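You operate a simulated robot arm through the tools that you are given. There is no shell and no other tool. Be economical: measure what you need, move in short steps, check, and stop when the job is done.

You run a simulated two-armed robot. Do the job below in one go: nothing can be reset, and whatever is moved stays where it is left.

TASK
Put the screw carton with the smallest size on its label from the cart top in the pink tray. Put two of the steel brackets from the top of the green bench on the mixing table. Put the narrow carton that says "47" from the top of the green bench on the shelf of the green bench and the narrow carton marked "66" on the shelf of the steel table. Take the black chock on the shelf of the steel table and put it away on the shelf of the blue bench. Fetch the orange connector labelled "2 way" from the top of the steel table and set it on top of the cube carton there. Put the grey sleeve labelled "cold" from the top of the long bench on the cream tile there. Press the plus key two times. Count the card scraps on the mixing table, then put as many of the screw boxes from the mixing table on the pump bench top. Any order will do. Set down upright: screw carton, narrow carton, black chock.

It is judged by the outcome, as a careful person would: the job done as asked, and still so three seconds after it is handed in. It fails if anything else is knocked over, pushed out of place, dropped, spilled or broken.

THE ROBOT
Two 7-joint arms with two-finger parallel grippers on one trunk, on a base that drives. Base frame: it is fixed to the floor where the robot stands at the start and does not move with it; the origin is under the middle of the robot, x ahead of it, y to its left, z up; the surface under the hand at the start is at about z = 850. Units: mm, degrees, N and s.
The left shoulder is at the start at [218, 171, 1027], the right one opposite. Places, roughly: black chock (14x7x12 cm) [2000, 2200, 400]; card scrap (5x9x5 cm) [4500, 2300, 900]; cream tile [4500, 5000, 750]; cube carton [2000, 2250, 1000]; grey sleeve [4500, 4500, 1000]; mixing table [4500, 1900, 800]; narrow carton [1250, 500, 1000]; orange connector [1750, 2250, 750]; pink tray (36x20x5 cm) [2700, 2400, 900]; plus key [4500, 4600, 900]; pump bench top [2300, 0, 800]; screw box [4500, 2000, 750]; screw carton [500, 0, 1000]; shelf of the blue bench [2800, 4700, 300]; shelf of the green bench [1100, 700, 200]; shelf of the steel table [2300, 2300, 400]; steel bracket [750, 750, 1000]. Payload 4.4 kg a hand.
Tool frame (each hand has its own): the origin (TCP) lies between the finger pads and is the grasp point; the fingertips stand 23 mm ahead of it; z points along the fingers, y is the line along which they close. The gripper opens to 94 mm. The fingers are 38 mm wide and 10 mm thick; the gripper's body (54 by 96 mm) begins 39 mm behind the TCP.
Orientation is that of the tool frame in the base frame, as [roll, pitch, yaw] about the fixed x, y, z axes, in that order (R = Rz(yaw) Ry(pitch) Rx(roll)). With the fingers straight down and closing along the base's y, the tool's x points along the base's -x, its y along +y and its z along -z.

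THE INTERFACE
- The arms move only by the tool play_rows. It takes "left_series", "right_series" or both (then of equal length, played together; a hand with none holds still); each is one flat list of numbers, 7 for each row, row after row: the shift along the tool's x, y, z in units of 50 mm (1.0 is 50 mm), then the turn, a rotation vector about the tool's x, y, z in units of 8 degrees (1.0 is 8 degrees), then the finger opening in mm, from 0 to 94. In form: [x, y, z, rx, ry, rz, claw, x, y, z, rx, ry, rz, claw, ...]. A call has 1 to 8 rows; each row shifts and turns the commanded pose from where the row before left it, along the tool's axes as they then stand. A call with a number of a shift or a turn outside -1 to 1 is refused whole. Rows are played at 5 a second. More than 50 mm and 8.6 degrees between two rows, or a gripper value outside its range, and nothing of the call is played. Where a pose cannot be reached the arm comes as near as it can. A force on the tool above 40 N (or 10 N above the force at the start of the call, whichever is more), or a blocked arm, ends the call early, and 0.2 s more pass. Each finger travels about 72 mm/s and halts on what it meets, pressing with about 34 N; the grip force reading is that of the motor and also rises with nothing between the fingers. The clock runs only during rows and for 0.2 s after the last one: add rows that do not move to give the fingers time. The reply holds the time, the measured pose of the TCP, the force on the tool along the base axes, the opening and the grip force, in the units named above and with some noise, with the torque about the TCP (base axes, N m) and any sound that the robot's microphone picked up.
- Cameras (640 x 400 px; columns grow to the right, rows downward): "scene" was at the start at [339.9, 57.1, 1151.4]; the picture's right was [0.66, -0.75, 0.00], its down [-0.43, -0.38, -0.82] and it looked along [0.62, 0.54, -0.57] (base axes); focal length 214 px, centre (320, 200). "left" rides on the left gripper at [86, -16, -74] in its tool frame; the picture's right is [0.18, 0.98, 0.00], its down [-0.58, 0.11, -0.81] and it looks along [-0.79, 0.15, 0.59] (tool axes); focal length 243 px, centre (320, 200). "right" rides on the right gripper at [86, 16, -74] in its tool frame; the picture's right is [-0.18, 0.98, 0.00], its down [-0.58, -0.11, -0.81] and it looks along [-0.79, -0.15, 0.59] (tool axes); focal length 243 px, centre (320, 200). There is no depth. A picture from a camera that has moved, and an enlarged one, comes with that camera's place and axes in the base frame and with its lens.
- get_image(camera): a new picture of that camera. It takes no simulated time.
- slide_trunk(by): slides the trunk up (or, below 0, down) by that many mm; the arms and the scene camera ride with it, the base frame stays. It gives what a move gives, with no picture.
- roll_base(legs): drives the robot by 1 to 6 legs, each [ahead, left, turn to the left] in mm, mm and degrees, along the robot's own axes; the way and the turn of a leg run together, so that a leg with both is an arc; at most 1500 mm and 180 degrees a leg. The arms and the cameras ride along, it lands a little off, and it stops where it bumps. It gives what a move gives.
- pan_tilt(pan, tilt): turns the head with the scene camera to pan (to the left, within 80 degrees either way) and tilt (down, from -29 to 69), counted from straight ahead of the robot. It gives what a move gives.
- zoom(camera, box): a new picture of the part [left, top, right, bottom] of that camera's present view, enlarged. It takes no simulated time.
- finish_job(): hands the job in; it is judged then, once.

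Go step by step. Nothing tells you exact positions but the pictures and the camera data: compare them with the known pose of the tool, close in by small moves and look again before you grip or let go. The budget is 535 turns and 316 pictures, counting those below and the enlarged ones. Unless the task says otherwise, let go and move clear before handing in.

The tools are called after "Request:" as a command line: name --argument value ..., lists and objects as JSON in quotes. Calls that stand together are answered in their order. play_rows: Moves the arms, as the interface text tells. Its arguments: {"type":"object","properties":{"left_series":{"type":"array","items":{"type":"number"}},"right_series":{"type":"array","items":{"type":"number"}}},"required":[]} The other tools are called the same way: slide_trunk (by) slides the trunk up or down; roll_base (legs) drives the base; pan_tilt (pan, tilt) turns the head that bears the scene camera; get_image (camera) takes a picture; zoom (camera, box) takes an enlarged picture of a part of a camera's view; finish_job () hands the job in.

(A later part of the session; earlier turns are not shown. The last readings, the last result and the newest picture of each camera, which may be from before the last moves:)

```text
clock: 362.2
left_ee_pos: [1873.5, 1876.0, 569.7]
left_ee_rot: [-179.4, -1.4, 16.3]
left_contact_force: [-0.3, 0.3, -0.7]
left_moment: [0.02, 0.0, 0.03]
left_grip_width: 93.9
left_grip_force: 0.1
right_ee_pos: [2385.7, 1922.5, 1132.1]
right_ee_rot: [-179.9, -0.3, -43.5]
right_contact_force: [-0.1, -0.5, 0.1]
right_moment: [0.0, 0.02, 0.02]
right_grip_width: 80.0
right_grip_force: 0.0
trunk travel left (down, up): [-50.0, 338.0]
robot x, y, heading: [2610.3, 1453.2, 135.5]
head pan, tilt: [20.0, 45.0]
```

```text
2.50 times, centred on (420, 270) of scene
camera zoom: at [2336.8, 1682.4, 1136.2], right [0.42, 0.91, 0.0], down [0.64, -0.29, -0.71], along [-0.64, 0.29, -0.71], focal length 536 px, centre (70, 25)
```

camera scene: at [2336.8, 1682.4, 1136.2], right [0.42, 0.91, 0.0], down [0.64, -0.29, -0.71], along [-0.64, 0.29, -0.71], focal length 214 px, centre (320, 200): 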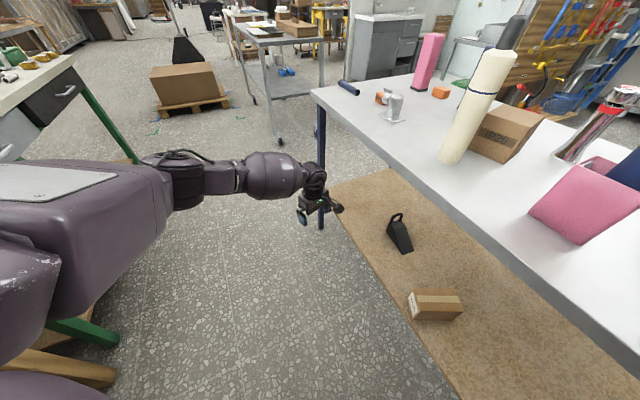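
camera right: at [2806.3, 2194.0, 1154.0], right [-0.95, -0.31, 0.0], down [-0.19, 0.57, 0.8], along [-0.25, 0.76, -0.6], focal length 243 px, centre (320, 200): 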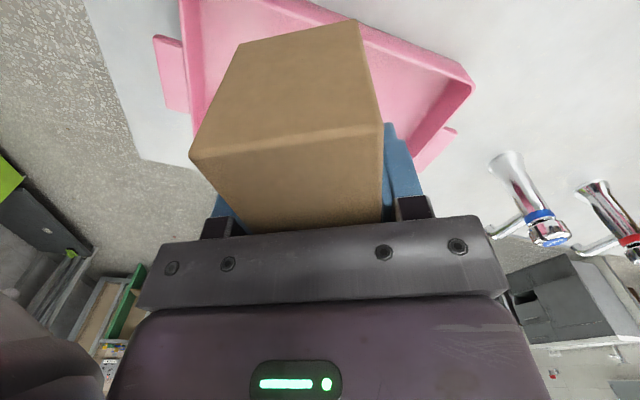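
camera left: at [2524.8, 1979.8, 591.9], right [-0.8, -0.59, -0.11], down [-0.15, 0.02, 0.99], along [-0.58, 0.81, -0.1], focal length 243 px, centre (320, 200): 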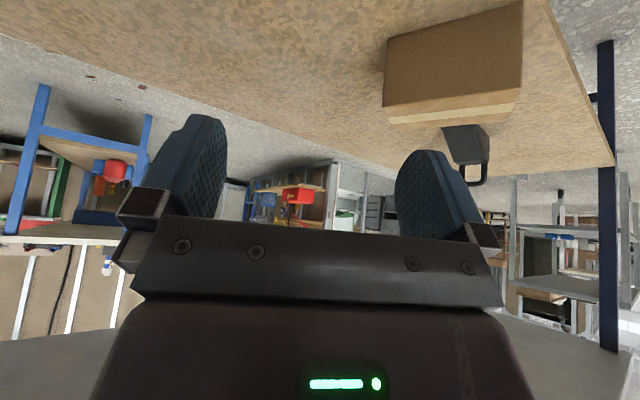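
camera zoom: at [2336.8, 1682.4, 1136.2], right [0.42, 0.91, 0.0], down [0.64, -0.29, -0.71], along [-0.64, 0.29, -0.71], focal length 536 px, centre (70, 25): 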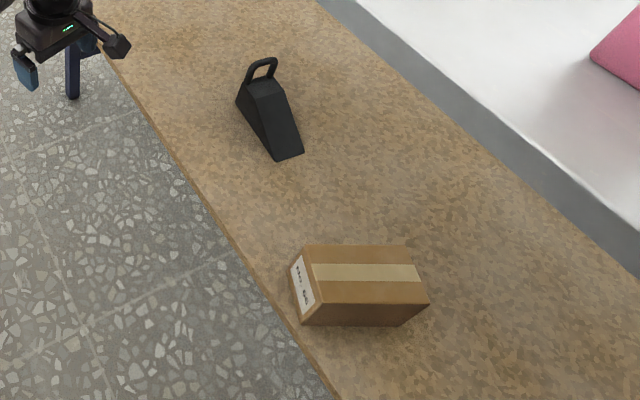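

Carton 66 is safely on the shelf. For the chock I lower the vertical hand first, turn in, and pass over its low end.

Request:
play_rows --left_series '[0, 0, 1, 0, 0, 0, 94, 0, 0, 1, 0, 0, 0, 94, 0, 0, 0.95, -0.08, 0.16, 0, 94, 0, 0, 0, 0, 0, 0, 94]'

Request:
roll_base --legs '[[0, 0, -17.3]]'

Request:
get_image --camera "scene"

Request:
get_image --camera "left"

```text
clock: 363.2
left_ee_pos: [1876.1, 1875.1, 424.4]
left_ee_rot: [-179.9, -2.7, 16.4]
left_contact_force: [-0.4, 0.4, 0.4]
left_moment: [0.0, 0.02, 0.01]
left_grip_width: 93.8
left_grip_force: 0.1
right_ee_pos: [2386.1, 1921.5, 1133.0]
right_ee_rot: [-179.9, -0.1, -43.4]
right_contact_force: [0.4, 0.3, 0.8]
right_moment: [-0.01, -0.02, 0.0]
right_grip_width: 79.6
right_grip_force: 0.0
trunk travel left (down, up): [-50.0, 338.0]
robot x, y, heading: [2608.7, 1458.9, 135.2]
head pan, tilt: [20.0, 45.0]
```

```text
clock: 364.6
left_ee_pos: [2032.9, 2071.3, 423.1]
left_ee_rot: [-179.9, -2.7, -0.6]
left_contact_force: [0.6, 0.3, 0.4]
left_moment: [0.01, 0.03, 0.01]
left_grip_width: 94.0
left_grip_force: 0.1
right_ee_pos: [2532.6, 1967.5, 1131.4]
right_ee_rot: [-179.8, -0.3, -60.5]
right_contact_force: [0.0, -0.2, -0.2]
right_moment: [0.0, 0.0, -0.01]
right_grip_width: 80.0
right_grip_force: 0.0
trunk travel left (down, up): [-50.0, 338.0]
robot x, y, heading: [2605.6, 1453.4, 118.5]
head pan, tilt: [20.0, 45.0]
```

```text
181 pictures are left
camera scene: at [2415.2, 1751.4, 1136.2], right [0.66, 0.75, 0.0], down [0.53, -0.47, -0.71], along [-0.53, 0.47, -0.71], focal length 214 px, centre (320, 200)
```

scene: 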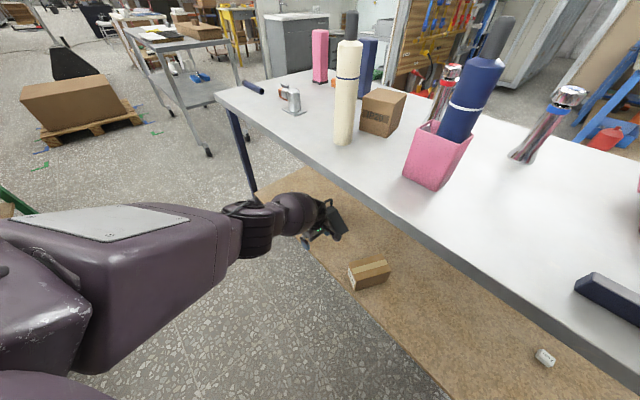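

```text
180 pictures are left
camera left: at [2115.4, 2088.3, 501.7], right [0.17, -0.98, 0.01], down [-0.62, -0.1, 0.78], along [-0.77, -0.14, -0.63], focal length 243 px, centre (320, 200)
```

left: 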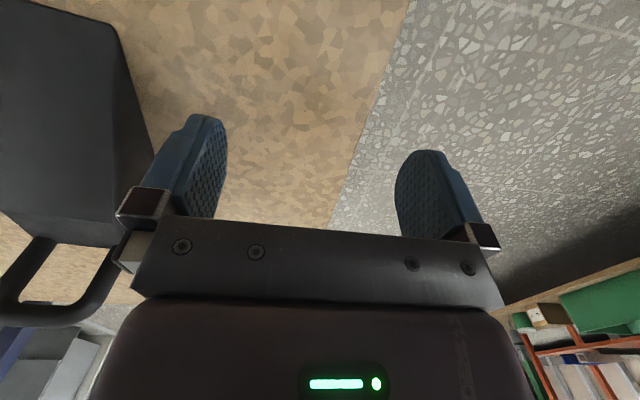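

Clear view of the chock. Move +x 35 then +y 40 with the arm and look again.

Request:
play_rows --left_series '[0.7, 0, 0, 0, 0, 0, 94, 0, -0.8, 0, 0, 0, 0, 94, 0, 0, 0, 0, 0, 0, 94]'

Request:
get_image --camera "left"

```text
clock: 365.4
left_ee_pos: [2068.4, 2089.7, 424.0]
left_ee_rot: [180.0, -2.8, -0.5]
left_contact_force: [0.3, -0.1, 0.5]
left_moment: [0.03, -0.01, -0.02]
left_grip_width: 93.9
left_grip_force: 0.1
left hand out of reach, approached as far as the arm can: row 2
right_ee_pos: [2531.8, 1965.7, 1131.6]
right_ee_rot: [-179.9, -0.3, -60.6]
right_contact_force: [0.8, -0.4, 0.3]
right_moment: [-0.03, -0.01, -0.02]
right_grip_width: 80.2
right_grip_force: 0.1
trunk travel left (down, up): [-50.0, 338.0]
robot x, y, heading: [2607.5, 1455.3, 118.2]
head pan, tilt: [20.0, 45.0]
```

```text
179 pictures are left
camera left: at [2152.4, 2106.0, 502.3], right [0.17, -0.98, 0.01], down [-0.62, -0.1, 0.78], along [-0.77, -0.14, -0.63], focal length 243 px, centre (320, 200)
```

left: 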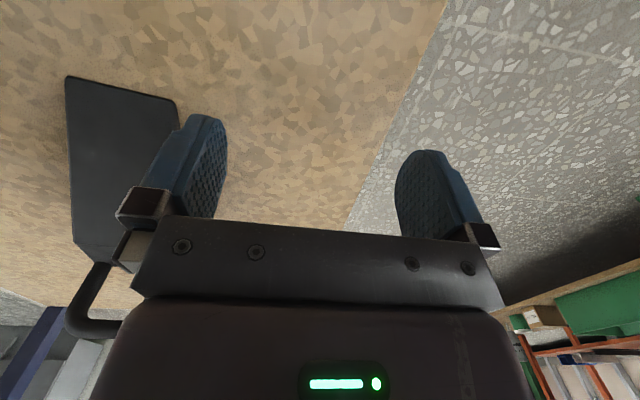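

Chock: low end at x≈2070 (y 2173–2227), centre line y≈2203. Slide in over the low end with the base.

Request:
roll_base --legs '[[99, -56, 0]]'

Request:
get_image --camera "left"

```text
clock: 366.6
left_ee_pos: [2072.1, 2199.4, 424.0]
left_ee_rot: [179.9, -2.8, -0.7]
left_contact_force: [-0.2, -0.3, 0.2]
left_moment: [0.01, 0.03, -0.03]
left_grip_width: 94.4
left_grip_force: 0.0
right_ee_pos: [2534.2, 2076.8, 1131.5]
right_ee_rot: [-179.9, -0.2, -60.5]
right_contact_force: [-0.1, 0.7, 0.3]
right_moment: [-0.01, 0.02, 0.03]
right_grip_width: 80.1
right_grip_force: 0.1
trunk travel left (down, up): [-50.0, 338.0]
robot x, y, heading: [2612.3, 1568.0, 118.5]
head pan, tilt: [20.0, 45.0]
```

```text
178 pictures are left
camera left: at [2154.9, 2216.6, 502.0], right [0.17, -0.98, 0.01], down [-0.62, -0.1, 0.78], along [-0.77, -0.14, -0.63], focal length 243 px, centre (320, 200)
```

left: 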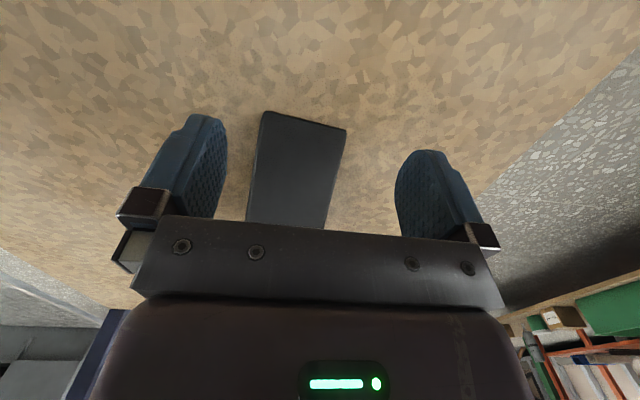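

Centre the hand (+13 in y), slide over the wedge and lower.

Request:
play_rows --left_series '[0, -0.26, 0, 0, 0, 0, 94, -0.6, 0, 0, 0, 0, 0.3, 94, -0.6, 0, 0, 0, 0, 0, 94, 0, 0, 0, 0, 0, 0, 94]'

Request:
get_image --camera "left"

```text
clock: 367.6
left_ee_pos: [2049.6, 2192.0, 424.6]
left_ee_rot: [-179.9, -2.7, -3.0]
left_contact_force: [0.2, -0.1, -0.3]
left_moment: [0.02, 0.03, 0.01]
left_grip_width: 94.0
left_grip_force: 0.0
left hand out of reach, approached as far as the arm can: row 1, 2, 3
right_ee_pos: [2534.0, 2077.3, 1132.0]
right_ee_rot: [-179.9, -0.3, -60.5]
right_contact_force: [-0.2, 0.4, 1.1]
right_moment: [0.03, -0.01, -0.01]
right_grip_width: 79.9
right_grip_force: 0.1
trunk travel left (down, up): [-50.0, 338.0]
robot x, y, heading: [2607.8, 1570.2, 118.6]
head pan, tilt: [20.0, 45.0]
```

```text
177 pictures are left
camera left: at [2132.6, 2204.8, 503.7], right [0.13, -0.99, 0.01], down [-0.62, -0.08, 0.78], along [-0.77, -0.11, -0.63], focal length 243 px, centre (320, 200)
```

left: 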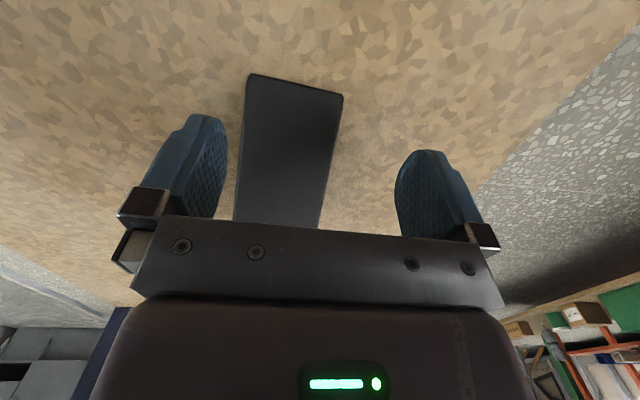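

The arm is at full extension; nudge the base instead.

Request:
roll_base --legs '[[37, 23, 0]]'

Request:
get_image --camera "left"

```text
clock: 368.4
left_ee_pos: [2009.6, 2208.7, 421.1]
left_ee_rot: [179.9, -3.0, -2.7]
left_contact_force: [1.0, -0.1, 0.0]
left_moment: [0.01, 0.01, -0.01]
left_grip_width: 94.0
left_grip_force: 0.1
right_ee_pos: [2493.3, 2099.1, 1130.6]
right_ee_rot: [-179.8, -0.5, -60.2]
right_contact_force: [-0.4, 0.5, -0.4]
right_moment: [0.02, 0.02, -0.01]
right_grip_width: 79.9
right_grip_force: 0.0
trunk travel left (down, up): [-50.0, 338.0]
robot x, y, heading: [2568.7, 1589.7, 118.6]
head pan, tilt: [20.0, 45.0]
```

```text
176 pictures are left
camera left: at [2091.8, 2222.1, 498.9], right [0.14, -0.99, 0.01], down [-0.63, -0.08, 0.78], along [-0.77, -0.11, -0.63], focal length 243 px, centre (320, 200)
```

left: 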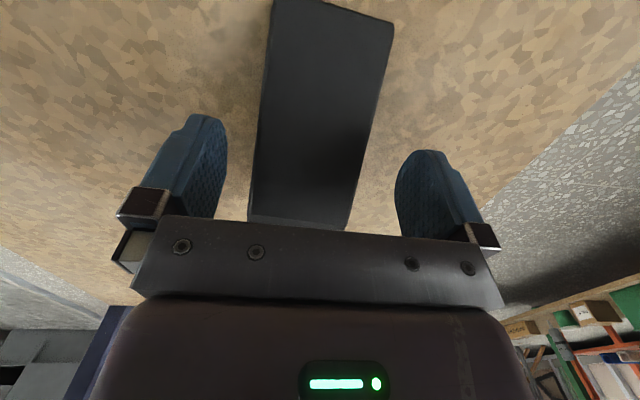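

Request:
play_rows --left_series '[0, 0, 0.2, 0, 0, 0, 94, 0, 0, 0.2, 0, 0, 0, 94, 0, 0, 0, 0, 0, 0, 70, 0, 0, 0, 0, 0, 0, 50, 0, 0, 0, 0, 0, 0, 40, 0, 0, 0, 0, 0, 0, 40]'

Request:
get_image --camera "left"

```text
clock: 369.9
left_ee_pos: [2017.8, 2195.9, 407.9]
left_ee_rot: [-179.9, -2.6, -2.8]
left_contact_force: [2.0, 4.9, 6.5]
left_moment: [-0.11, -0.1, -0.23]
left_grip_width: 63.0
left_grip_force: 33.7
left hand out of reach, approached as far as the arm can: row 1, 2
right_ee_pos: [2496.4, 2097.4, 1131.9]
right_ee_rot: [-179.8, -0.2, -60.4]
right_contact_force: [0.3, 0.5, -0.1]
right_moment: [-0.03, 0.0, -0.01]
right_grip_width: 79.9
right_grip_force: 0.0
trunk travel left (down, up): [-50.0, 338.0]
robot x, y, heading: [2570.6, 1588.4, 118.7]
head pan, tilt: [20.0, 45.0]
```

```text
175 pictures are left
camera left: at [2100.4, 2209.7, 486.2], right [0.14, -0.99, 0.01], down [-0.62, -0.08, 0.78], along [-0.77, -0.11, -0.63], focal length 243 px, centre (320, 200)
```

left: 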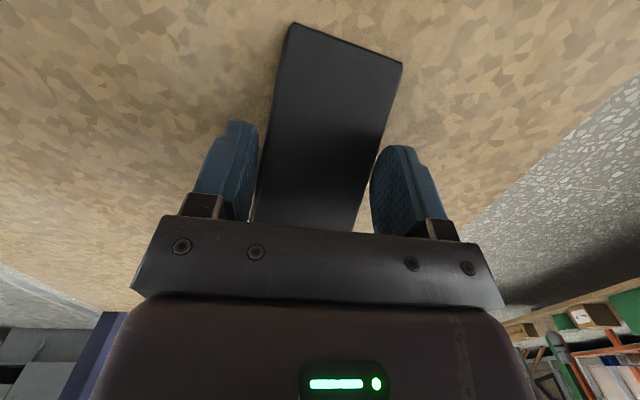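

Gripped at 63 mm. Lift slightly and check.

Request:
play_rows --left_series '[0, 0, -0.4, 0, 0, 0, 40, 0, 0, -0.4, 0, 0, 0, 40, 0, 0, 0, 0, 0, 0, 40]'

Request:
get_image --camera "left"

Request:
zoom --camera "scene" --box '[220, 150, 420, 310]'

```text
clock: 370.6
left_ee_pos: [2013.3, 2194.1, 445.3]
left_ee_rot: [179.9, -2.7, -2.7]
left_contact_force: [-0.3, 0.6, -3.4]
left_moment: [-0.04, -0.15, -0.01]
left_grip_width: 62.6
left_grip_force: 33.7
right_ee_pos: [2494.5, 2098.4, 1131.4]
right_ee_rot: [-179.9, -0.4, -60.3]
right_contact_force: [-0.7, 0.1, 0.6]
right_moment: [-0.01, 0.02, -0.01]
right_grip_width: 80.2
right_grip_force: 0.0
trunk travel left (down, up): [-50.0, 338.0]
robot x, y, heading: [2571.2, 1591.4, 118.6]
head pan, tilt: [20.0, 45.0]
```

```text
174 pictures are left
camera left: at [2096.3, 2208.1, 523.7], right [0.14, -0.99, 0.01], down [-0.62, -0.08, 0.78], along [-0.77, -0.11, -0.63], focal length 243 px, centre (320, 200)
```

left: 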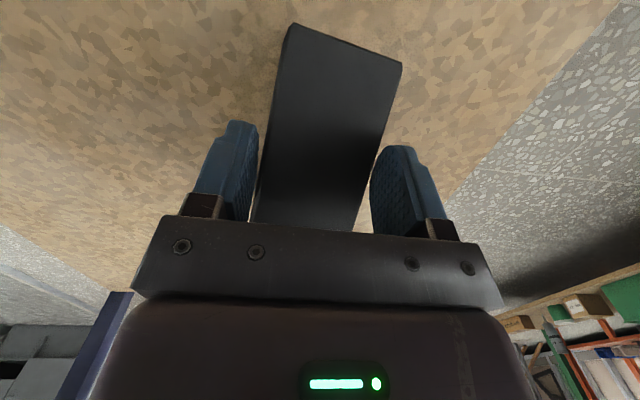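

```text
2.50 times, centred on (320, 230) of scene
camera zoom: at [2378.9, 1882.7, 1135.9], right [0.66, 0.75, 0.0], down [0.53, -0.47, -0.71], along [-0.53, 0.47, -0.71], focal length 536 px, centre (320, 125)
```

zoom: 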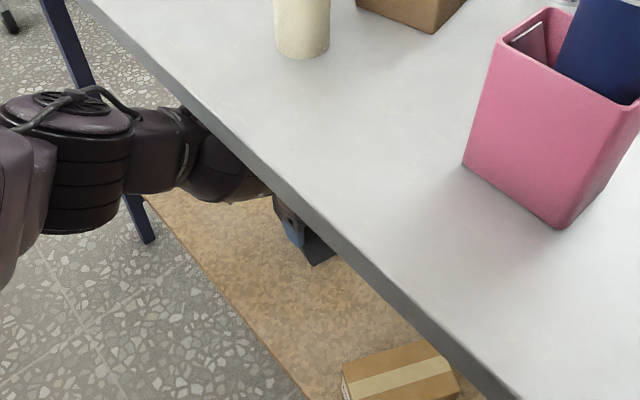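

The chock is held securely. Withdraw into the aisle and turn along it.

Request:
roll_base --legs '[[-202, 110, 0], [0, 0, 22]]'

Request:
get_image --camera "scene"

```text
clock: 372.5
left_ee_pos: [2019.7, 1968.8, 445.4]
left_ee_rot: [179.7, -2.7, -3.1]
left_contact_force: [-0.2, 0.4, -4.3]
left_moment: [0.0, -0.16, 0.0]
left_grip_width: 62.5
left_grip_force: 34.0
right_ee_pos: [2500.8, 1870.0, 1131.6]
right_ee_rot: [-179.9, -0.4, -60.7]
right_contact_force: [-0.4, -0.4, 0.6]
right_moment: [0.0, 0.0, 0.02]
right_grip_width: 79.9
right_grip_force: 0.0
trunk travel left (down, up): [-50.0, 338.0]
robot x, y, heading: [2577.1, 1361.0, 118.1]
head pan, tilt: [20.0, 45.0]
stopped in leg 1: the robot was blocked; the commanded pose is now the measured one
```

```text
172 pictures are left
camera scene: at [2382.8, 1656.6, 1135.9], right [0.67, 0.75, 0.0], down [0.53, -0.47, -0.71], along [-0.53, 0.47, -0.71], focal length 214 px, centre (320, 200)
```

scene: 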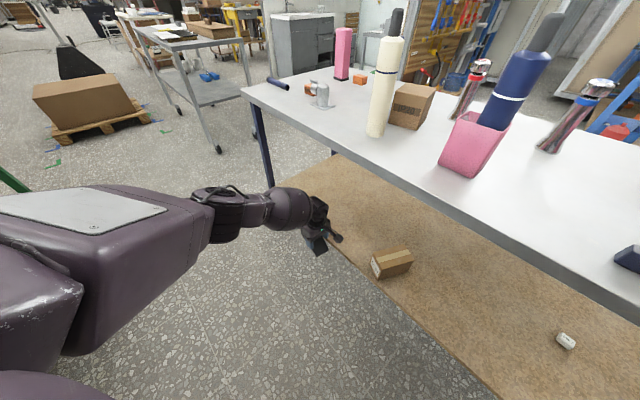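

Rear just touched the wooden bench. Ease forward, then rotate.

Request:
roll_base --legs '[[35, 0, 0], [0, 0, 22]]'

Request:
roll_base --legs '[[-640, -525, 0]]'

```text
clock: 374.5
left_ee_pos: [1815.4, 1753.8, 445.4]
left_ee_rot: [179.8, -2.7, 18.5]
left_contact_force: [-0.1, -1.4, -4.1]
left_moment: [0.06, -0.15, 0.01]
left_grip_width: 62.1
left_grip_force: 34.1
right_ee_pos: [2300.2, 1839.1, 1131.9]
right_ee_rot: [-179.8, -0.1, -39.2]
right_contact_force: [1.5, -0.2, -0.7]
right_moment: [-0.02, 0.02, -0.03]
right_grip_width: 80.3
right_grip_force: 0.1
trunk travel left (down, up): [-50.0, 338.0]
robot x, y, heading: [2550.9, 1389.6, 140.0]
head pan, tilt: [20.0, 45.0]
```

```text
clock: 379.5
left_ee_pos: [2625.1, 1737.2, 445.5]
left_ee_rot: [179.8, -2.6, 18.9]
left_contact_force: [0.6, -0.1, -4.3]
left_moment: [0.04, -0.14, -0.01]
left_grip_width: 61.6
left_grip_force: 33.7
right_ee_pos: [3108.6, 1825.7, 1131.9]
right_ee_rot: [-179.9, -0.1, -38.8]
right_contact_force: [0.1, -0.1, 0.2]
right_moment: [0.02, 0.03, 0.01]
right_grip_width: 80.1
right_grip_force: 0.1
trunk travel left (down, up): [-50.0, 338.0]
robot x, y, heading: [3368.0, 1381.7, 140.3]
head pan, tilt: [20.0, 45.0]
```

Request:
roll_base --legs '[[-227, -121, 0], [0, 0, -50]]'

Request:
pan_tilt --pan 15 --tilt 20

Request:
get_image --camera "scene"

```text
clock: 383.6
left_ee_pos: [3402.3, 2121.8, 444.9]
left_ee_rot: [179.7, -2.7, -30.3]
left_contact_force: [-0.1, -0.8, -4.2]
left_moment: [-0.1, -0.1, -0.02]
left_grip_width: 61.3
left_grip_force: 34.4
right_ee_pos: [3785.6, 1812.7, 1131.6]
right_ee_rot: [-180.0, -0.2, -87.9]
right_contact_force: [0.4, 0.3, 0.2]
right_moment: [0.0, 0.01, 0.03]
right_grip_width: 80.0
right_grip_force: 0.0
trunk travel left (down, up): [-50.0, 338.0]
robot x, y, heading: [3615.9, 1326.5, 91.1]
head pan, tilt: [20.0, 45.0]
```

```text
clock: 384.5
left_ee_pos: [3401.5, 2121.2, 444.7]
left_ee_rot: [179.8, -2.6, -30.3]
left_contact_force: [-0.5, 1.0, -4.4]
left_moment: [-0.1, -0.15, -0.01]
left_grip_width: 61.1
left_grip_force: 33.9
right_ee_pos: [3785.2, 1812.3, 1131.3]
right_ee_rot: [-179.9, -0.2, -87.9]
right_contact_force: [0.6, 1.1, -1.3]
right_moment: [0.02, 0.02, 0.01]
right_grip_width: 79.9
right_grip_force: 0.0
trunk travel left (down, up): [-50.0, 338.0]
robot x, y, heading: [3617.2, 1326.5, 90.7]
head pan, tilt: [15.0, 20.0]
```

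```text
171 pictures are left
camera scene: at [3586.6, 1688.5, 1174.7], right [0.96, 0.28, 0.0], down [0.09, -0.33, -0.94], along [-0.26, 0.9, -0.34], focal length 214 px, centre (320, 200)
```

scene: 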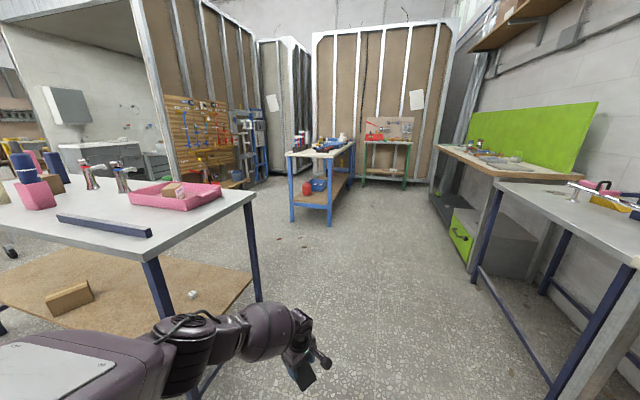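

The blue bench is straight ahead to the north-west. Drive north.

Request:
roll_base --legs '[[1400, 60, 0], [500, 0, 0]]'

Request:
pan_tilt --pan 25 --tilt 25

Request:
get_image --camera "scene"

```text
clock: 393.9
left_ee_pos: [3282.2, 3999.7, 444.8]
left_ee_rot: [179.7, -2.6, -29.6]
left_contact_force: [0.9, 0.1, -3.2]
left_moment: [-0.1, -0.14, 0.01]
left_grip_width: 60.4
left_grip_force: 34.2
right_ee_pos: [3669.6, 3696.0, 1131.7]
right_ee_rot: [-179.9, -0.1, -87.3]
right_contact_force: [-0.1, 0.1, 0.6]
right_moment: [-0.05, 0.0, 0.0]
right_grip_width: 80.1
right_grip_force: 0.0
trunk travel left (down, up): [-50.0, 338.0]
robot x, y, heading: [3507.7, 3206.5, 91.5]
head pan, tilt: [15.0, 20.0]
```

```text
clock: 394.6
left_ee_pos: [3282.8, 4000.2, 444.9]
left_ee_rot: [179.7, -2.6, -29.6]
left_contact_force: [-0.4, -0.4, -3.2]
left_moment: [-0.07, -0.14, -0.04]
left_grip_width: 60.2
left_grip_force: 34.1
right_ee_pos: [3669.5, 3695.9, 1132.2]
right_ee_rot: [-179.9, -0.2, -87.3]
right_contact_force: [0.1, 0.3, 1.1]
right_moment: [0.02, 0.0, 0.0]
right_grip_width: 80.1
right_grip_force: 0.0
trunk travel left (down, up): [-50.0, 338.0]
robot x, y, heading: [3508.9, 3210.5, 91.6]
head pan, tilt: [25.0, 25.0]
```

```text
170 pictures are left
camera scene: at [3457.7, 3563.2, 1166.7], right [0.89, 0.45, 0.0], down [0.19, -0.38, -0.91], along [-0.41, 0.81, -0.42], focal length 214 px, centre (320, 200)
```

scene: 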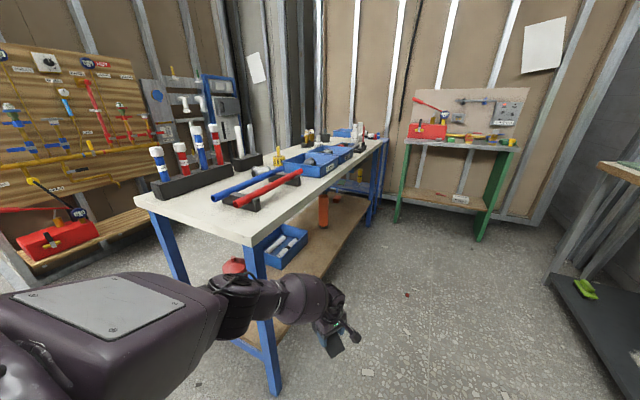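

Request:
roll_base --legs '[[850, -170, 0]]'

Request:
pan_tilt --pan 70 --tilt 35

Request:
get_image --camera "scene"

Request:
pan_tilt --pan -50 --tilt 30

Request:
get_image --camera "scene"

```text
clock: 399.2
left_ee_pos: [3446.8, 4848.7, 444.2]
left_ee_rot: [179.7, -2.7, -30.3]
left_contact_force: [-0.3, 0.4, -3.7]
left_moment: [-0.08, -0.12, -0.01]
left_grip_width: 59.8
left_grip_force: 34.1
right_ee_pos: [3831.7, 4538.3, 1131.3]
right_ee_rot: [-179.9, -0.1, -88.0]
right_contact_force: [0.9, 0.3, 0.5]
right_moment: [-0.03, 0.02, 0.02]
right_grip_width: 79.8
right_grip_force: 0.1
trunk travel left (down, up): [-50.0, 338.0]
robot x, y, heading: [3667.1, 4048.5, 90.8]
head pan, tilt: [25.0, 25.0]
```

```text
clock: 400.3
left_ee_pos: [3449.2, 4847.3, 444.7]
left_ee_rot: [179.6, -2.6, -30.4]
left_contact_force: [-0.3, 0.1, -3.5]
left_moment: [-0.09, -0.13, -0.01]
left_grip_width: 59.7
left_grip_force: 34.1
right_ee_pos: [3830.8, 4539.2, 1131.2]
right_ee_rot: [-179.9, -0.3, -88.0]
right_contact_force: [-0.6, -0.7, 0.5]
right_moment: [0.01, 0.01, -0.03]
right_grip_width: 79.9
right_grip_force: 0.1
trunk travel left (down, up): [-50.0, 338.0]
robot x, y, heading: [3661.8, 4049.2, 90.8]
head pan, tilt: [70.0, 35.0]
```

```text
169 pictures are left
camera scene: at [3574.6, 4353.9, 1150.9], right [0.33, 0.94, 0.0], down [0.54, -0.19, -0.82], along [-0.77, 0.27, -0.57], focal length 214 px, centre (320, 200)
```

scene: 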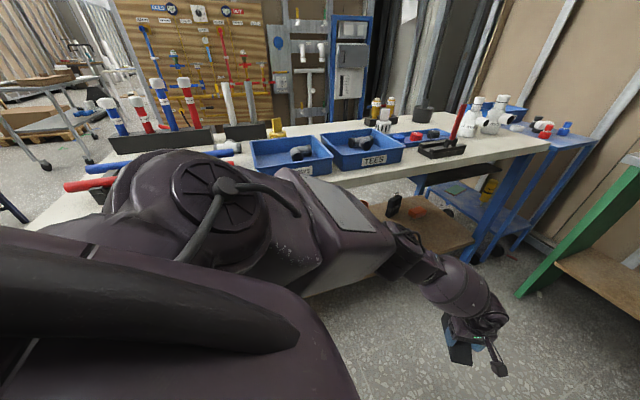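

```text
clock: 402.3
left_ee_pos: [3447.9, 4847.2, 445.5]
left_ee_rot: [179.7, -2.7, -30.3]
left_contact_force: [0.1, -0.1, -4.1]
left_moment: [-0.07, -0.13, 0.02]
left_grip_width: 59.8
left_grip_force: 33.5
right_ee_pos: [3830.6, 4538.3, 1132.1]
right_ee_rot: [-179.8, -0.2, -88.0]
right_contact_force: [0.2, 1.3, -0.7]
right_moment: [0.05, 0.0, 0.0]
right_grip_width: 80.2
right_grip_force: 0.2
trunk travel left (down, up): [-50.0, 338.0]
robot x, y, heading: [3662.7, 4052.5, 90.6]
head pan, tilt: [-50.0, 30.0]
```

```text
168 pictures are left
camera scene: at [3726.1, 4384.4, 1158.7], right [0.66, -0.76, 0.0], down [-0.38, -0.33, -0.87], along [0.65, 0.57, -0.5], focal length 214 px, centre (320, 200)
```

scene: 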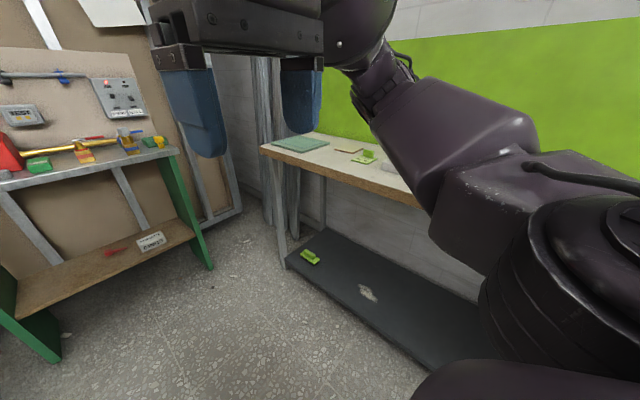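

The shelf's east strip looks free around y≈4400–4750. I shift east a little and turn to face the bench.

Request:
roll_base --legs '[[200, -140, 0], [0, 0, 89]]'

Request:
pan_tilt --pan 0 --tilt 40

Request:
get_image --camera "scene"

Request:
get_image --camera "left"

```text
clock: 407.9
left_ee_pos: [2996.9, 4082.5, 445.5]
left_ee_rot: [-180.0, -3.0, 56.6]
left_contact_force: [-0.5, -0.5, -4.5]
left_moment: [0.15, -0.09, -0.03]
left_grip_width: 59.4
left_grip_force: 34.6
right_ee_pos: [3319.9, 4443.6, 1131.7]
right_ee_rot: [-179.9, -0.2, -0.4]
right_contact_force: [0.6, -0.3, 0.3]
right_moment: [0.0, 0.01, 0.0]
right_grip_width: 80.1
right_grip_force: 0.1
trunk travel left (down, up): [-50.0, 338.0]
robot x, y, heading: [3799.0, 4256.4, 178.6]
head pan, tilt: [-50.0, 30.0]
stopped in leg 2: the robot was blocked; the commanded pose is now the measured one
```

```text
clock: 409.1
left_ee_pos: [2996.5, 4082.6, 445.5]
left_ee_rot: [-180.0, -3.2, 56.6]
left_contact_force: [0.7, -1.1, -3.2]
left_moment: [0.12, -0.12, -0.01]
left_grip_width: 59.4
left_grip_force: 34.4
right_ee_pos: [3321.4, 4443.8, 1132.1]
right_ee_rot: [-179.9, -0.2, -0.2]
right_contact_force: [-0.3, -0.4, -0.4]
right_moment: [0.01, -0.01, 0.0]
right_grip_width: 79.9
right_grip_force: 0.0
trunk travel left (down, up): [-50.0, 338.0]
robot x, y, heading: [3802.1, 4252.7, 178.4]
head pan, tilt: [0.0, 40.0]
```

```text
167 pictures are left
camera scene: at [3439.4, 4263.0, 1143.4], right [0.03, 1.0, 0.0], down [0.64, -0.02, -0.77], along [-0.77, 0.02, -0.64], focal length 214 px, centre (320, 200)
```

scene: 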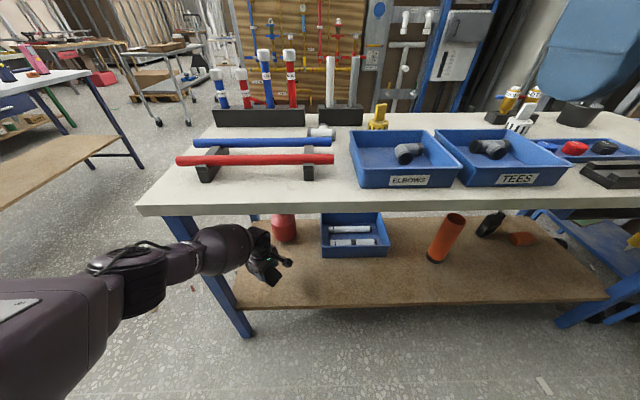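

```text
166 pictures are left
camera left: at [3028.3, 4161.1, 524.7], right [0.92, -0.39, 0.01], down [-0.25, -0.58, 0.77], along [-0.29, -0.72, -0.63], focal length 243 px, centre (320, 200)
```

left: 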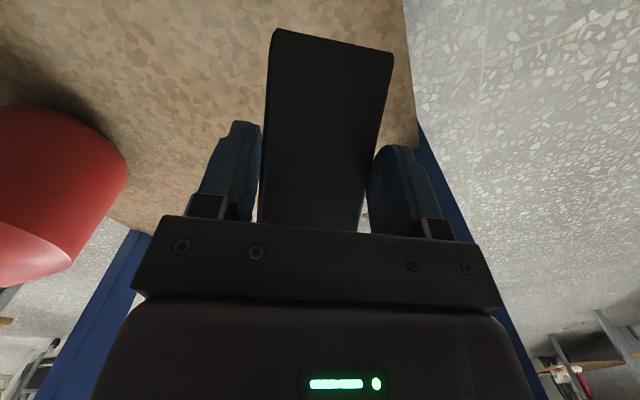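

Good view: free spot between the blue crate and orange cylinder near (2945, 4640). Slide north.

Request:
roll_base --legs '[[-20, -60, 0], [20, -480, 1.5]]'

Request:
play_rows --left_series '[0.41, 0.69, 0, 0, 0, 0, 40, 0.41, 0.69, 0, 0, 0, 0, 40, 0, 0, 0, 0, 0, 0, 40]'

Request:
get_image --camera "scene"

```text
clock: 414.5
left_ee_pos: [3009.0, 4589.5, 445.9]
left_ee_rot: [-179.9, -3.2, 58.3]
left_contact_force: [1.4, -0.2, -4.5]
left_moment: [0.11, -0.07, -0.01]
left_grip_width: 59.8
left_grip_force: 33.3
right_ee_pos: [3323.4, 4958.4, 1131.4]
right_ee_rot: [-179.9, -0.2, 1.3]
right_contact_force: [0.4, -0.2, -0.3]
right_moment: [0.0, 0.02, -0.01]
right_grip_width: 80.2
right_grip_force: 0.0
trunk travel left (down, up): [-50.0, 338.0]
robot x, y, heading: [3806.4, 4784.1, -179.8]
head pan, tilt: [0.0, 40.0]
```

```text
clock: 415.3
left_ee_pos: [3086.8, 4583.8, 445.3]
left_ee_rot: [-179.9, -3.1, 58.2]
left_contact_force: [0.8, 0.0, -4.6]
left_moment: [0.1, -0.1, 0.03]
left_grip_width: 59.5
left_grip_force: 34.2
right_ee_pos: [3321.6, 4958.9, 1133.3]
right_ee_rot: [-180.0, -0.2, 1.2]
right_contact_force: [-0.9, 0.4, 0.2]
right_moment: [0.02, 0.02, 0.0]
right_grip_width: 79.9
right_grip_force: 0.0
trunk travel left (down, up): [-50.0, 338.0]
robot x, y, heading: [3809.8, 4786.2, -180.2]
head pan, tilt: [0.0, 40.0]
```

```text
165 pictures are left
camera scene: at [3446.3, 4782.5, 1143.4], right [0.0, 1.0, 0.0], down [0.64, 0.0, -0.77], along [-0.77, 0.0, -0.64], focal length 214 px, centre (320, 200)
```

scene: 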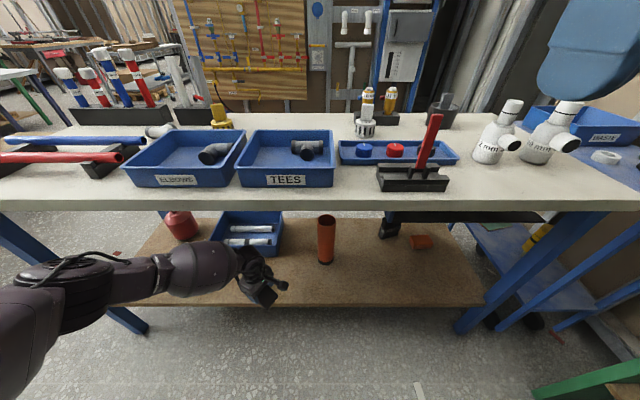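

Request:
roll_base --legs '[[135, -85, 0]]'

Request:
get_image --camera "scene"

Request:
get_image --camera "left"

```text
clock: 416.8
left_ee_pos: [2970.4, 4653.8, 441.8]
left_ee_rot: [179.4, -2.9, 59.0]
left_contact_force: [0.1, -0.9, -3.8]
left_moment: [0.12, -0.11, -0.02]
left_grip_width: 59.7
left_grip_force: 33.6
right_ee_pos: [3194.8, 5037.2, 1132.9]
right_ee_rot: [-180.0, -0.1, 1.8]
right_contact_force: [-0.1, -0.8, -0.1]
right_moment: [-0.04, 0.0, 0.0]
right_grip_width: 79.9
right_grip_force: 0.0
trunk travel left (down, up): [-50.0, 338.0]
robot x, y, heading: [3677.4, 4866.9, -179.5]
head pan, tilt: [0.0, 40.0]
stopped in leg 1: the robot was blocked; the commanded pose is now the measured one
```

```text
164 pictures are left
camera scene: at [3320.5, 4862.4, 1144.5], right [-0.01, 1.0, 0.0], down [0.64, 0.01, -0.77], along [-0.77, -0.01, -0.64], focal length 214 px, centre (320, 200)
```

scene: 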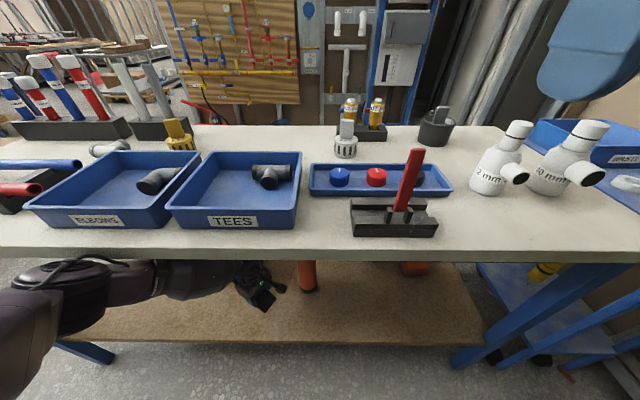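

```text
163 pictures are left
camera left: at [2996.7, 4735.6, 519.8], right [0.94, -0.35, 0.02], down [-0.24, -0.58, 0.78], along [-0.26, -0.73, -0.63], focal length 243 px, centre (320, 200)
```

left: 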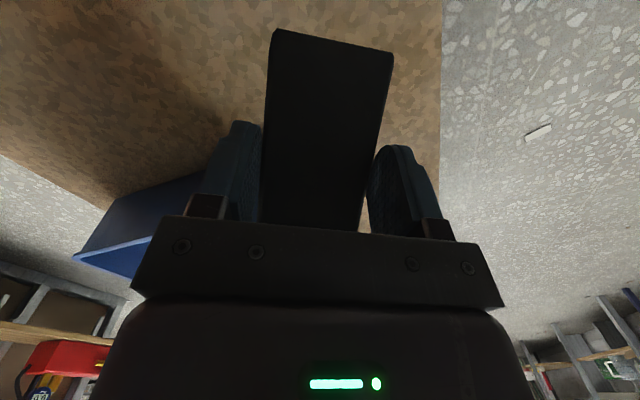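

The forearm touched the bench edge; back off 10 mm, then lower.

Request:
roll_base --legs '[[-12, 0, 0]]'

Request:
play_rows --left_series '[0, 0, 0.6, 0, 0, 0, 40, 0, 0, 0.6, 0, 0, 0, 40, 0, 0, 0.6, 0, 0, 0, 40, 0, 0, 0, 0, 0, 0, 40]'

Request:
get_image --camera "left"

```text
clock: 417.5
left_ee_pos: [2980.2, 4655.0, 438.3]
left_ee_rot: [179.3, -3.1, 58.9]
left_contact_force: [1.3, -0.5, -2.9]
left_moment: [0.13, -0.08, -0.01]
left_grip_width: 59.7
left_grip_force: 34.1
right_ee_pos: [3204.4, 5037.1, 1131.7]
right_ee_rot: [-179.9, -0.2, 1.7]
right_contact_force: [-0.4, -0.2, 0.4]
right_moment: [-0.03, 0.02, -0.01]
right_grip_width: 80.0
right_grip_force: 0.1
trunk travel left (down, up): [-50.0, 338.0]
robot x, y, heading: [3692.2, 4866.3, -179.4]
head pan, tilt: [0.0, 40.0]
```

```text
clock: 418.5
left_ee_pos: [2983.3, 4659.1, 349.2]
left_ee_rot: [179.4, -3.0, 59.0]
left_contact_force: [5.3, 1.7, 5.6]
left_moment: [-0.43, 0.06, 0.3]
left_grip_width: 59.8
left_grip_force: 33.5
right_ee_pos: [3205.3, 5038.0, 1133.4]
right_ee_rot: [-179.8, -0.2, 1.6]
right_contact_force: [-1.1, 0.4, 0.1]
right_moment: [-0.01, 0.01, 0.0]
right_grip_width: 80.1
right_grip_force: 0.1
trunk travel left (down, up): [-50.0, 338.0]
robot x, y, heading: [3688.9, 4869.1, -179.4]
head pan, tilt: [0.0, 40.0]
```

```text
162 pictures are left
camera left: at [3010.0, 4739.8, 428.9], right [0.94, -0.35, 0.02], down [-0.24, -0.59, 0.78], along [-0.26, -0.73, -0.63], focal length 243 px, centre (320, 200)
```

left: 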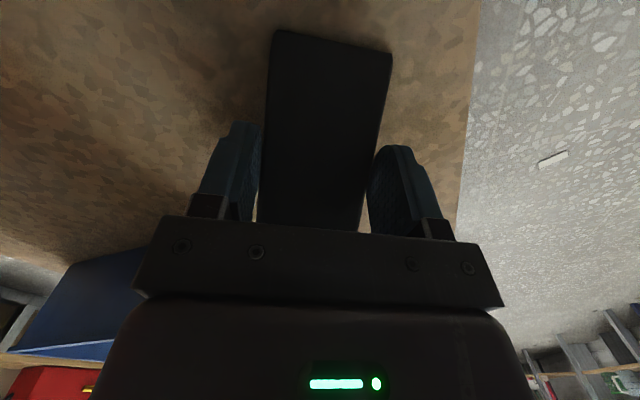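

The chock is touching the shelf. Press 2 mm more and release.

Request:
play_rows --left_series '[0, 0, 0.05, 0, 0, 0, 40, 0, 0, 0, 0, 0, 0, 40, 0, 0, 0, 0, 0, 0, 64, 0, 0, 0, 0, 0, 0, 80, 0, 0, 0, 0, 0, 0, 94, 0, 0, 0, 0, 0, 0, 94]'

Request:
get_image --camera "left"

```text
clock: 419.9
left_ee_pos: [2982.7, 4658.6, 346.1]
left_ee_rot: [179.1, -2.9, 59.0]
left_contact_force: [0.3, 0.1, 0.4]
left_moment: [0.01, 0.0, 0.0]
left_grip_width: 93.9
left_grip_force: 0.1
right_ee_pos: [3204.6, 5037.9, 1131.8]
right_ee_rot: [-180.0, -0.1, 1.7]
right_contact_force: [-0.4, 0.2, -0.5]
right_moment: [-0.01, -0.01, 0.0]
right_grip_width: 79.9
right_grip_force: 0.1
trunk travel left (down, up): [-50.0, 338.0]
robot x, y, heading: [3688.6, 4866.2, -179.2]
head pan, tilt: [0.0, 40.0]
```

```text
161 pictures are left
camera left: at [3009.9, 4739.7, 426.2], right [0.94, -0.35, 0.02], down [-0.24, -0.58, 0.78], along [-0.26, -0.73, -0.63], focal length 243 px, centre (320, 200)
```

left: 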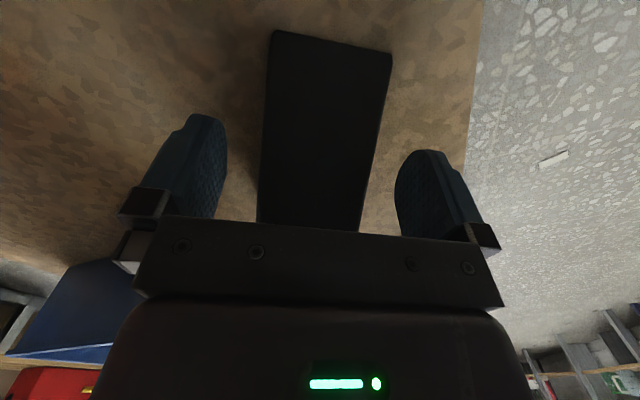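

Released. Lift the hand 80 mm and back away with the base.

Request:
play_rows --left_series '[0, 0, -0.5, 0, 0, 0, 94, 0, 0, -0.6, 0, 0, 0, 94, 0, 0, -0.5, 0, 0, 0, 94, 0, 0, 0, 0, 0, 0, 94]'

Request:
get_image --camera "left"

```text
clock: 420.9
left_ee_pos: [2980.3, 4654.5, 426.9]
left_ee_rot: [179.2, -2.9, 59.0]
left_contact_force: [0.6, 1.1, -0.4]
left_moment: [0.02, 0.0, 0.05]
left_grip_width: 93.9
left_grip_force: 0.1
right_ee_pos: [3204.0, 5037.9, 1130.7]
right_ee_rot: [-179.9, -0.3, 1.7]
right_contact_force: [-0.1, -0.1, 0.0]
right_moment: [0.04, 0.0, 0.02]
right_grip_width: 79.9
right_grip_force: 0.0
trunk travel left (down, up): [-50.0, 338.0]
robot x, y, heading: [3688.0, 4866.8, -179.5]
head pan, tilt: [0.0, 40.0]
```

```text
160 pictures are left
camera left: at [3007.2, 4735.5, 504.8], right [0.94, -0.35, 0.02], down [-0.24, -0.58, 0.78], along [-0.26, -0.73, -0.63], focal length 243 px, centre (320, 200)
```

left: 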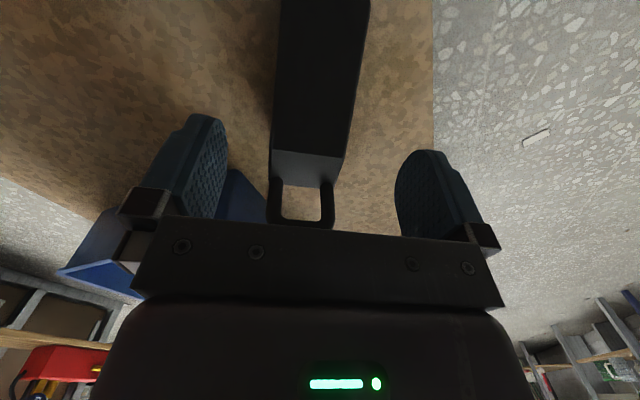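

Chock stands on the blue bench shelf. Back away.

Request:
roll_base --legs '[[-160, 0, 0]]'

Request:
get_image --camera "scene"

Request:
get_image --camera "left"

```text
clock: 422.3
left_ee_pos: [3135.8, 4657.9, 427.3]
left_ee_rot: [179.3, -2.9, 59.0]
left_contact_force: [0.1, 0.4, -0.1]
left_moment: [0.02, -0.04, -0.01]
left_grip_width: 94.0
left_grip_force: 0.0
right_ee_pos: [3361.2, 5040.0, 1132.6]
right_ee_rot: [-180.0, -0.2, 1.6]
right_contact_force: [-0.4, -0.3, 0.5]
right_moment: [0.04, 0.02, 0.0]
right_grip_width: 80.1
right_grip_force: 0.0
trunk travel left (down, up): [-50.0, 338.0]
robot x, y, heading: [3843.0, 4867.7, -179.5]
head pan, tilt: [0.0, 40.0]
```

```text
159 pictures are left
camera scene: at [3486.8, 4863.9, 1143.7], right [-0.01, 1.0, 0.0], down [0.64, 0.01, -0.77], along [-0.77, -0.01, -0.64], focal length 214 px, centre (320, 200)
```

scene: 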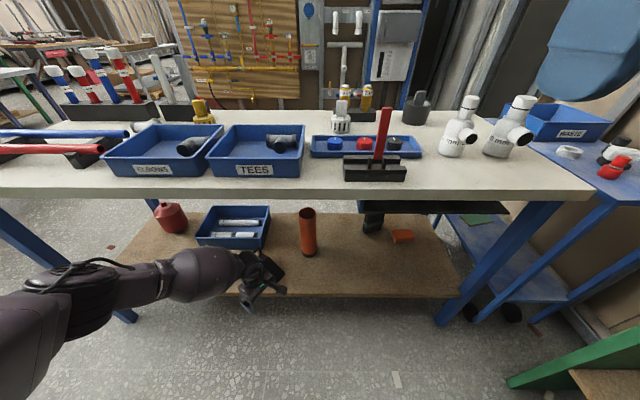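

```text
158 pictures are left
camera left: at [3163.2, 4738.3, 505.4], right [0.94, -0.35, 0.02], down [-0.24, -0.58, 0.78], along [-0.26, -0.73, -0.63], focal length 243 px, centre (320, 200)
```

left: 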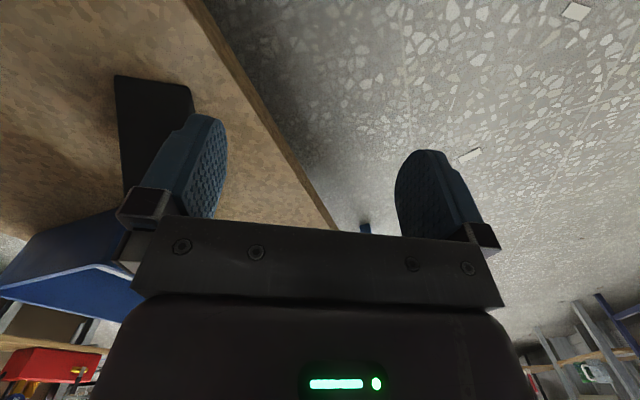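

Chock placed. Now retract and raise the left hand back to home orientation.

Request:
play_rows --left_series '[0.48, 0.8, 0, 0, 0, 0, 94, 0.48, 0.8, 0, 0, 0, 0, 94, 0, 0, -1, 0, 0, 0, 94, 0, 0, -1, 0, 0, 0, 94, 0, 0, -1, 0, 0, 0, 94, 0, 0, -1, 0, 0, 0, 94, 0, 0, -1, 0, 0, 0, 94, 0, 0, -1, 0, 0, 0, 94]'

Request:
play_rows --left_series '[0, 0, -0.95, 0, 0, 0.9, 94, 0, 0, -0.95, 0, 0, 0.9, 94, 0, 0, -0.95, 0, 0, 0.9, 94, 0, 0, -0.95, 0, 0, 0.9, 94, 0, 0, -0.95, 0, 0, 0.9, 94, 0, 0, -0.95, 0, 0, 0.9, 94, 0, 0, -0.95, 0, 0, 0.9, 94, 0, 0, 0, 0, -0.3, 1, 94]'

```text
clock: 424.1
left_ee_pos: [3214.4, 4644.1, 729.4]
left_ee_rot: [179.3, -3.0, 58.9]
left_contact_force: [1.0, -0.5, 0.8]
left_moment: [0.0, 0.04, 0.0]
left_grip_width: 93.8
left_grip_force: 0.0
right_ee_pos: [3361.4, 5040.2, 1132.3]
right_ee_rot: [-179.9, -0.2, 1.4]
right_contact_force: [-0.1, -1.2, -0.4]
right_moment: [0.02, -0.02, -0.02]
right_grip_width: 80.2
right_grip_force: 0.1
trunk travel left (down, up): [-50.0, 338.0]
robot x, y, heading: [3844.8, 4864.9, -179.3]
head pan, tilt: [0.0, 40.0]
```

```text
clock: 425.9
left_ee_pos: [3202.7, 4634.1, 1063.2]
left_ee_rot: [-178.0, 0.0, 0.2]
left_contact_force: [-0.6, 0.0, 0.0]
left_moment: [0.0, -0.01, 0.03]
left_grip_width: 94.1
left_grip_force: 0.1
right_ee_pos: [3360.9, 5040.7, 1130.9]
right_ee_rot: [-179.9, -0.2, 1.6]
right_contact_force: [0.1, 0.5, 0.3]
right_moment: [0.01, -0.02, 0.01]
right_grip_width: 80.2
right_grip_force: 0.1
trunk travel left (down, up): [-50.0, 338.0]
robot x, y, heading: [3844.0, 4868.5, -179.4]
head pan, tilt: [0.0, 40.0]
```

Turn to face the long bench (east).

Request:
roll_base --legs '[[150, 0, 0], [0, 0, 90], [0, 0, 90]]'

Request:
pan_tilt --pan 0 --tilt 25

Request:
get_image --camera "scene"

```text
clock: 435.0
left_ee_pos: [4329.1, 5129.1, 1064.1]
left_ee_rot: [-177.9, 0.2, -176.8]
left_contact_force: [0.3, 1.1, 0.0]
left_moment: [0.0, -0.01, 0.06]
left_grip_width: 94.2
left_grip_force: 0.1
right_ee_pos: [4191.1, 4718.6, 1131.2]
right_ee_rot: [-180.0, -0.1, -175.9]
right_contact_force: [0.2, -0.5, 0.0]
right_moment: [-0.04, 0.03, 0.02]
right_grip_width: 80.0
right_grip_force: 0.0
trunk travel left (down, up): [-50.0, 338.0]
robot x, y, heading: [3697.5, 4860.8, 3.3]
head pan, tilt: [0.0, 40.0]
```

```text
clock: 435.8
left_ee_pos: [4329.0, 5127.4, 1063.8]
left_ee_rot: [-178.0, 0.2, -176.9]
left_contact_force: [-0.2, 0.4, -0.3]
left_moment: [-0.03, -0.01, -0.03]
left_grip_width: 94.0
left_grip_force: 0.0
right_ee_pos: [4190.9, 4717.6, 1131.9]
right_ee_rot: [-179.9, -0.3, -175.8]
right_contact_force: [0.3, -0.4, 0.2]
right_moment: [-0.01, -0.02, 0.0]
right_grip_width: 80.0
right_grip_force: 0.1
trunk travel left (down, up): [-50.0, 338.0]
robot x, y, heading: [3695.9, 4865.7, 3.4]
head pan, tilt: [0.0, 25.0]
```

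```text
157 pictures are left
camera scene: at [4063.8, 4885.4, 1166.7], right [0.05, -1.0, 0.0], down [-0.42, -0.02, -0.91], along [0.9, 0.05, -0.42], focal length 214 px, centre (320, 200)
```

scene: 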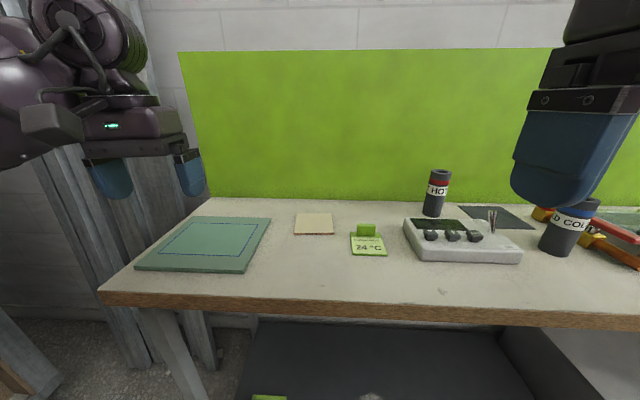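

I see the HOT and COLD sleeves, cream tile, and a device with keys. Zoom.

Request:
zoom --camera "scene" --box '[380, 150, 640, 290]'

Request:
zoom --camera "scene" --box '[240, 180, 480, 300]'

```text
2.46 times, centred on (510, 220) of scene
camera zoom: at [4063.8, 4885.4, 1166.7], right [0.05, -1.0, 0.0], down [-0.42, -0.02, -0.91], along [0.9, 0.05, -0.42], focal length 528 px, centre (-148, 151)
```

zoom: 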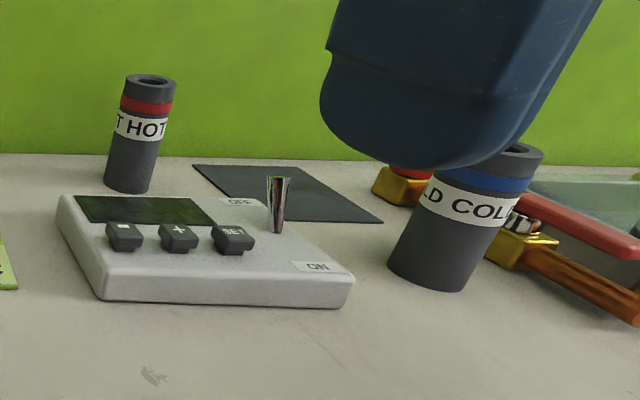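

```text
2.67 times, centred on (360, 240) of scene
camera zoom: at [4063.8, 4885.4, 1166.7], right [0.05, -1.0, 0.0], down [-0.42, -0.02, -0.91], along [0.9, 0.05, -0.42], focal length 572 px, centre (213, 93)
```

zoom: 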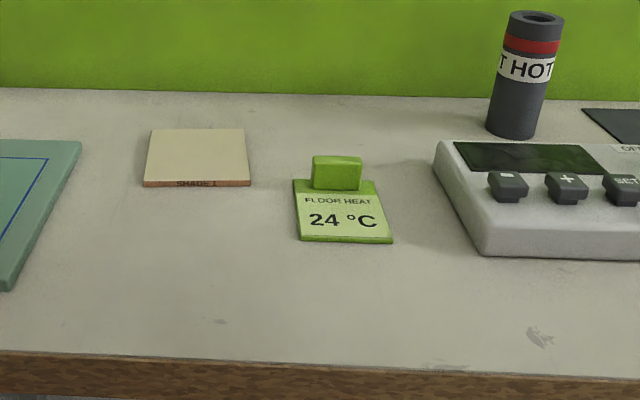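

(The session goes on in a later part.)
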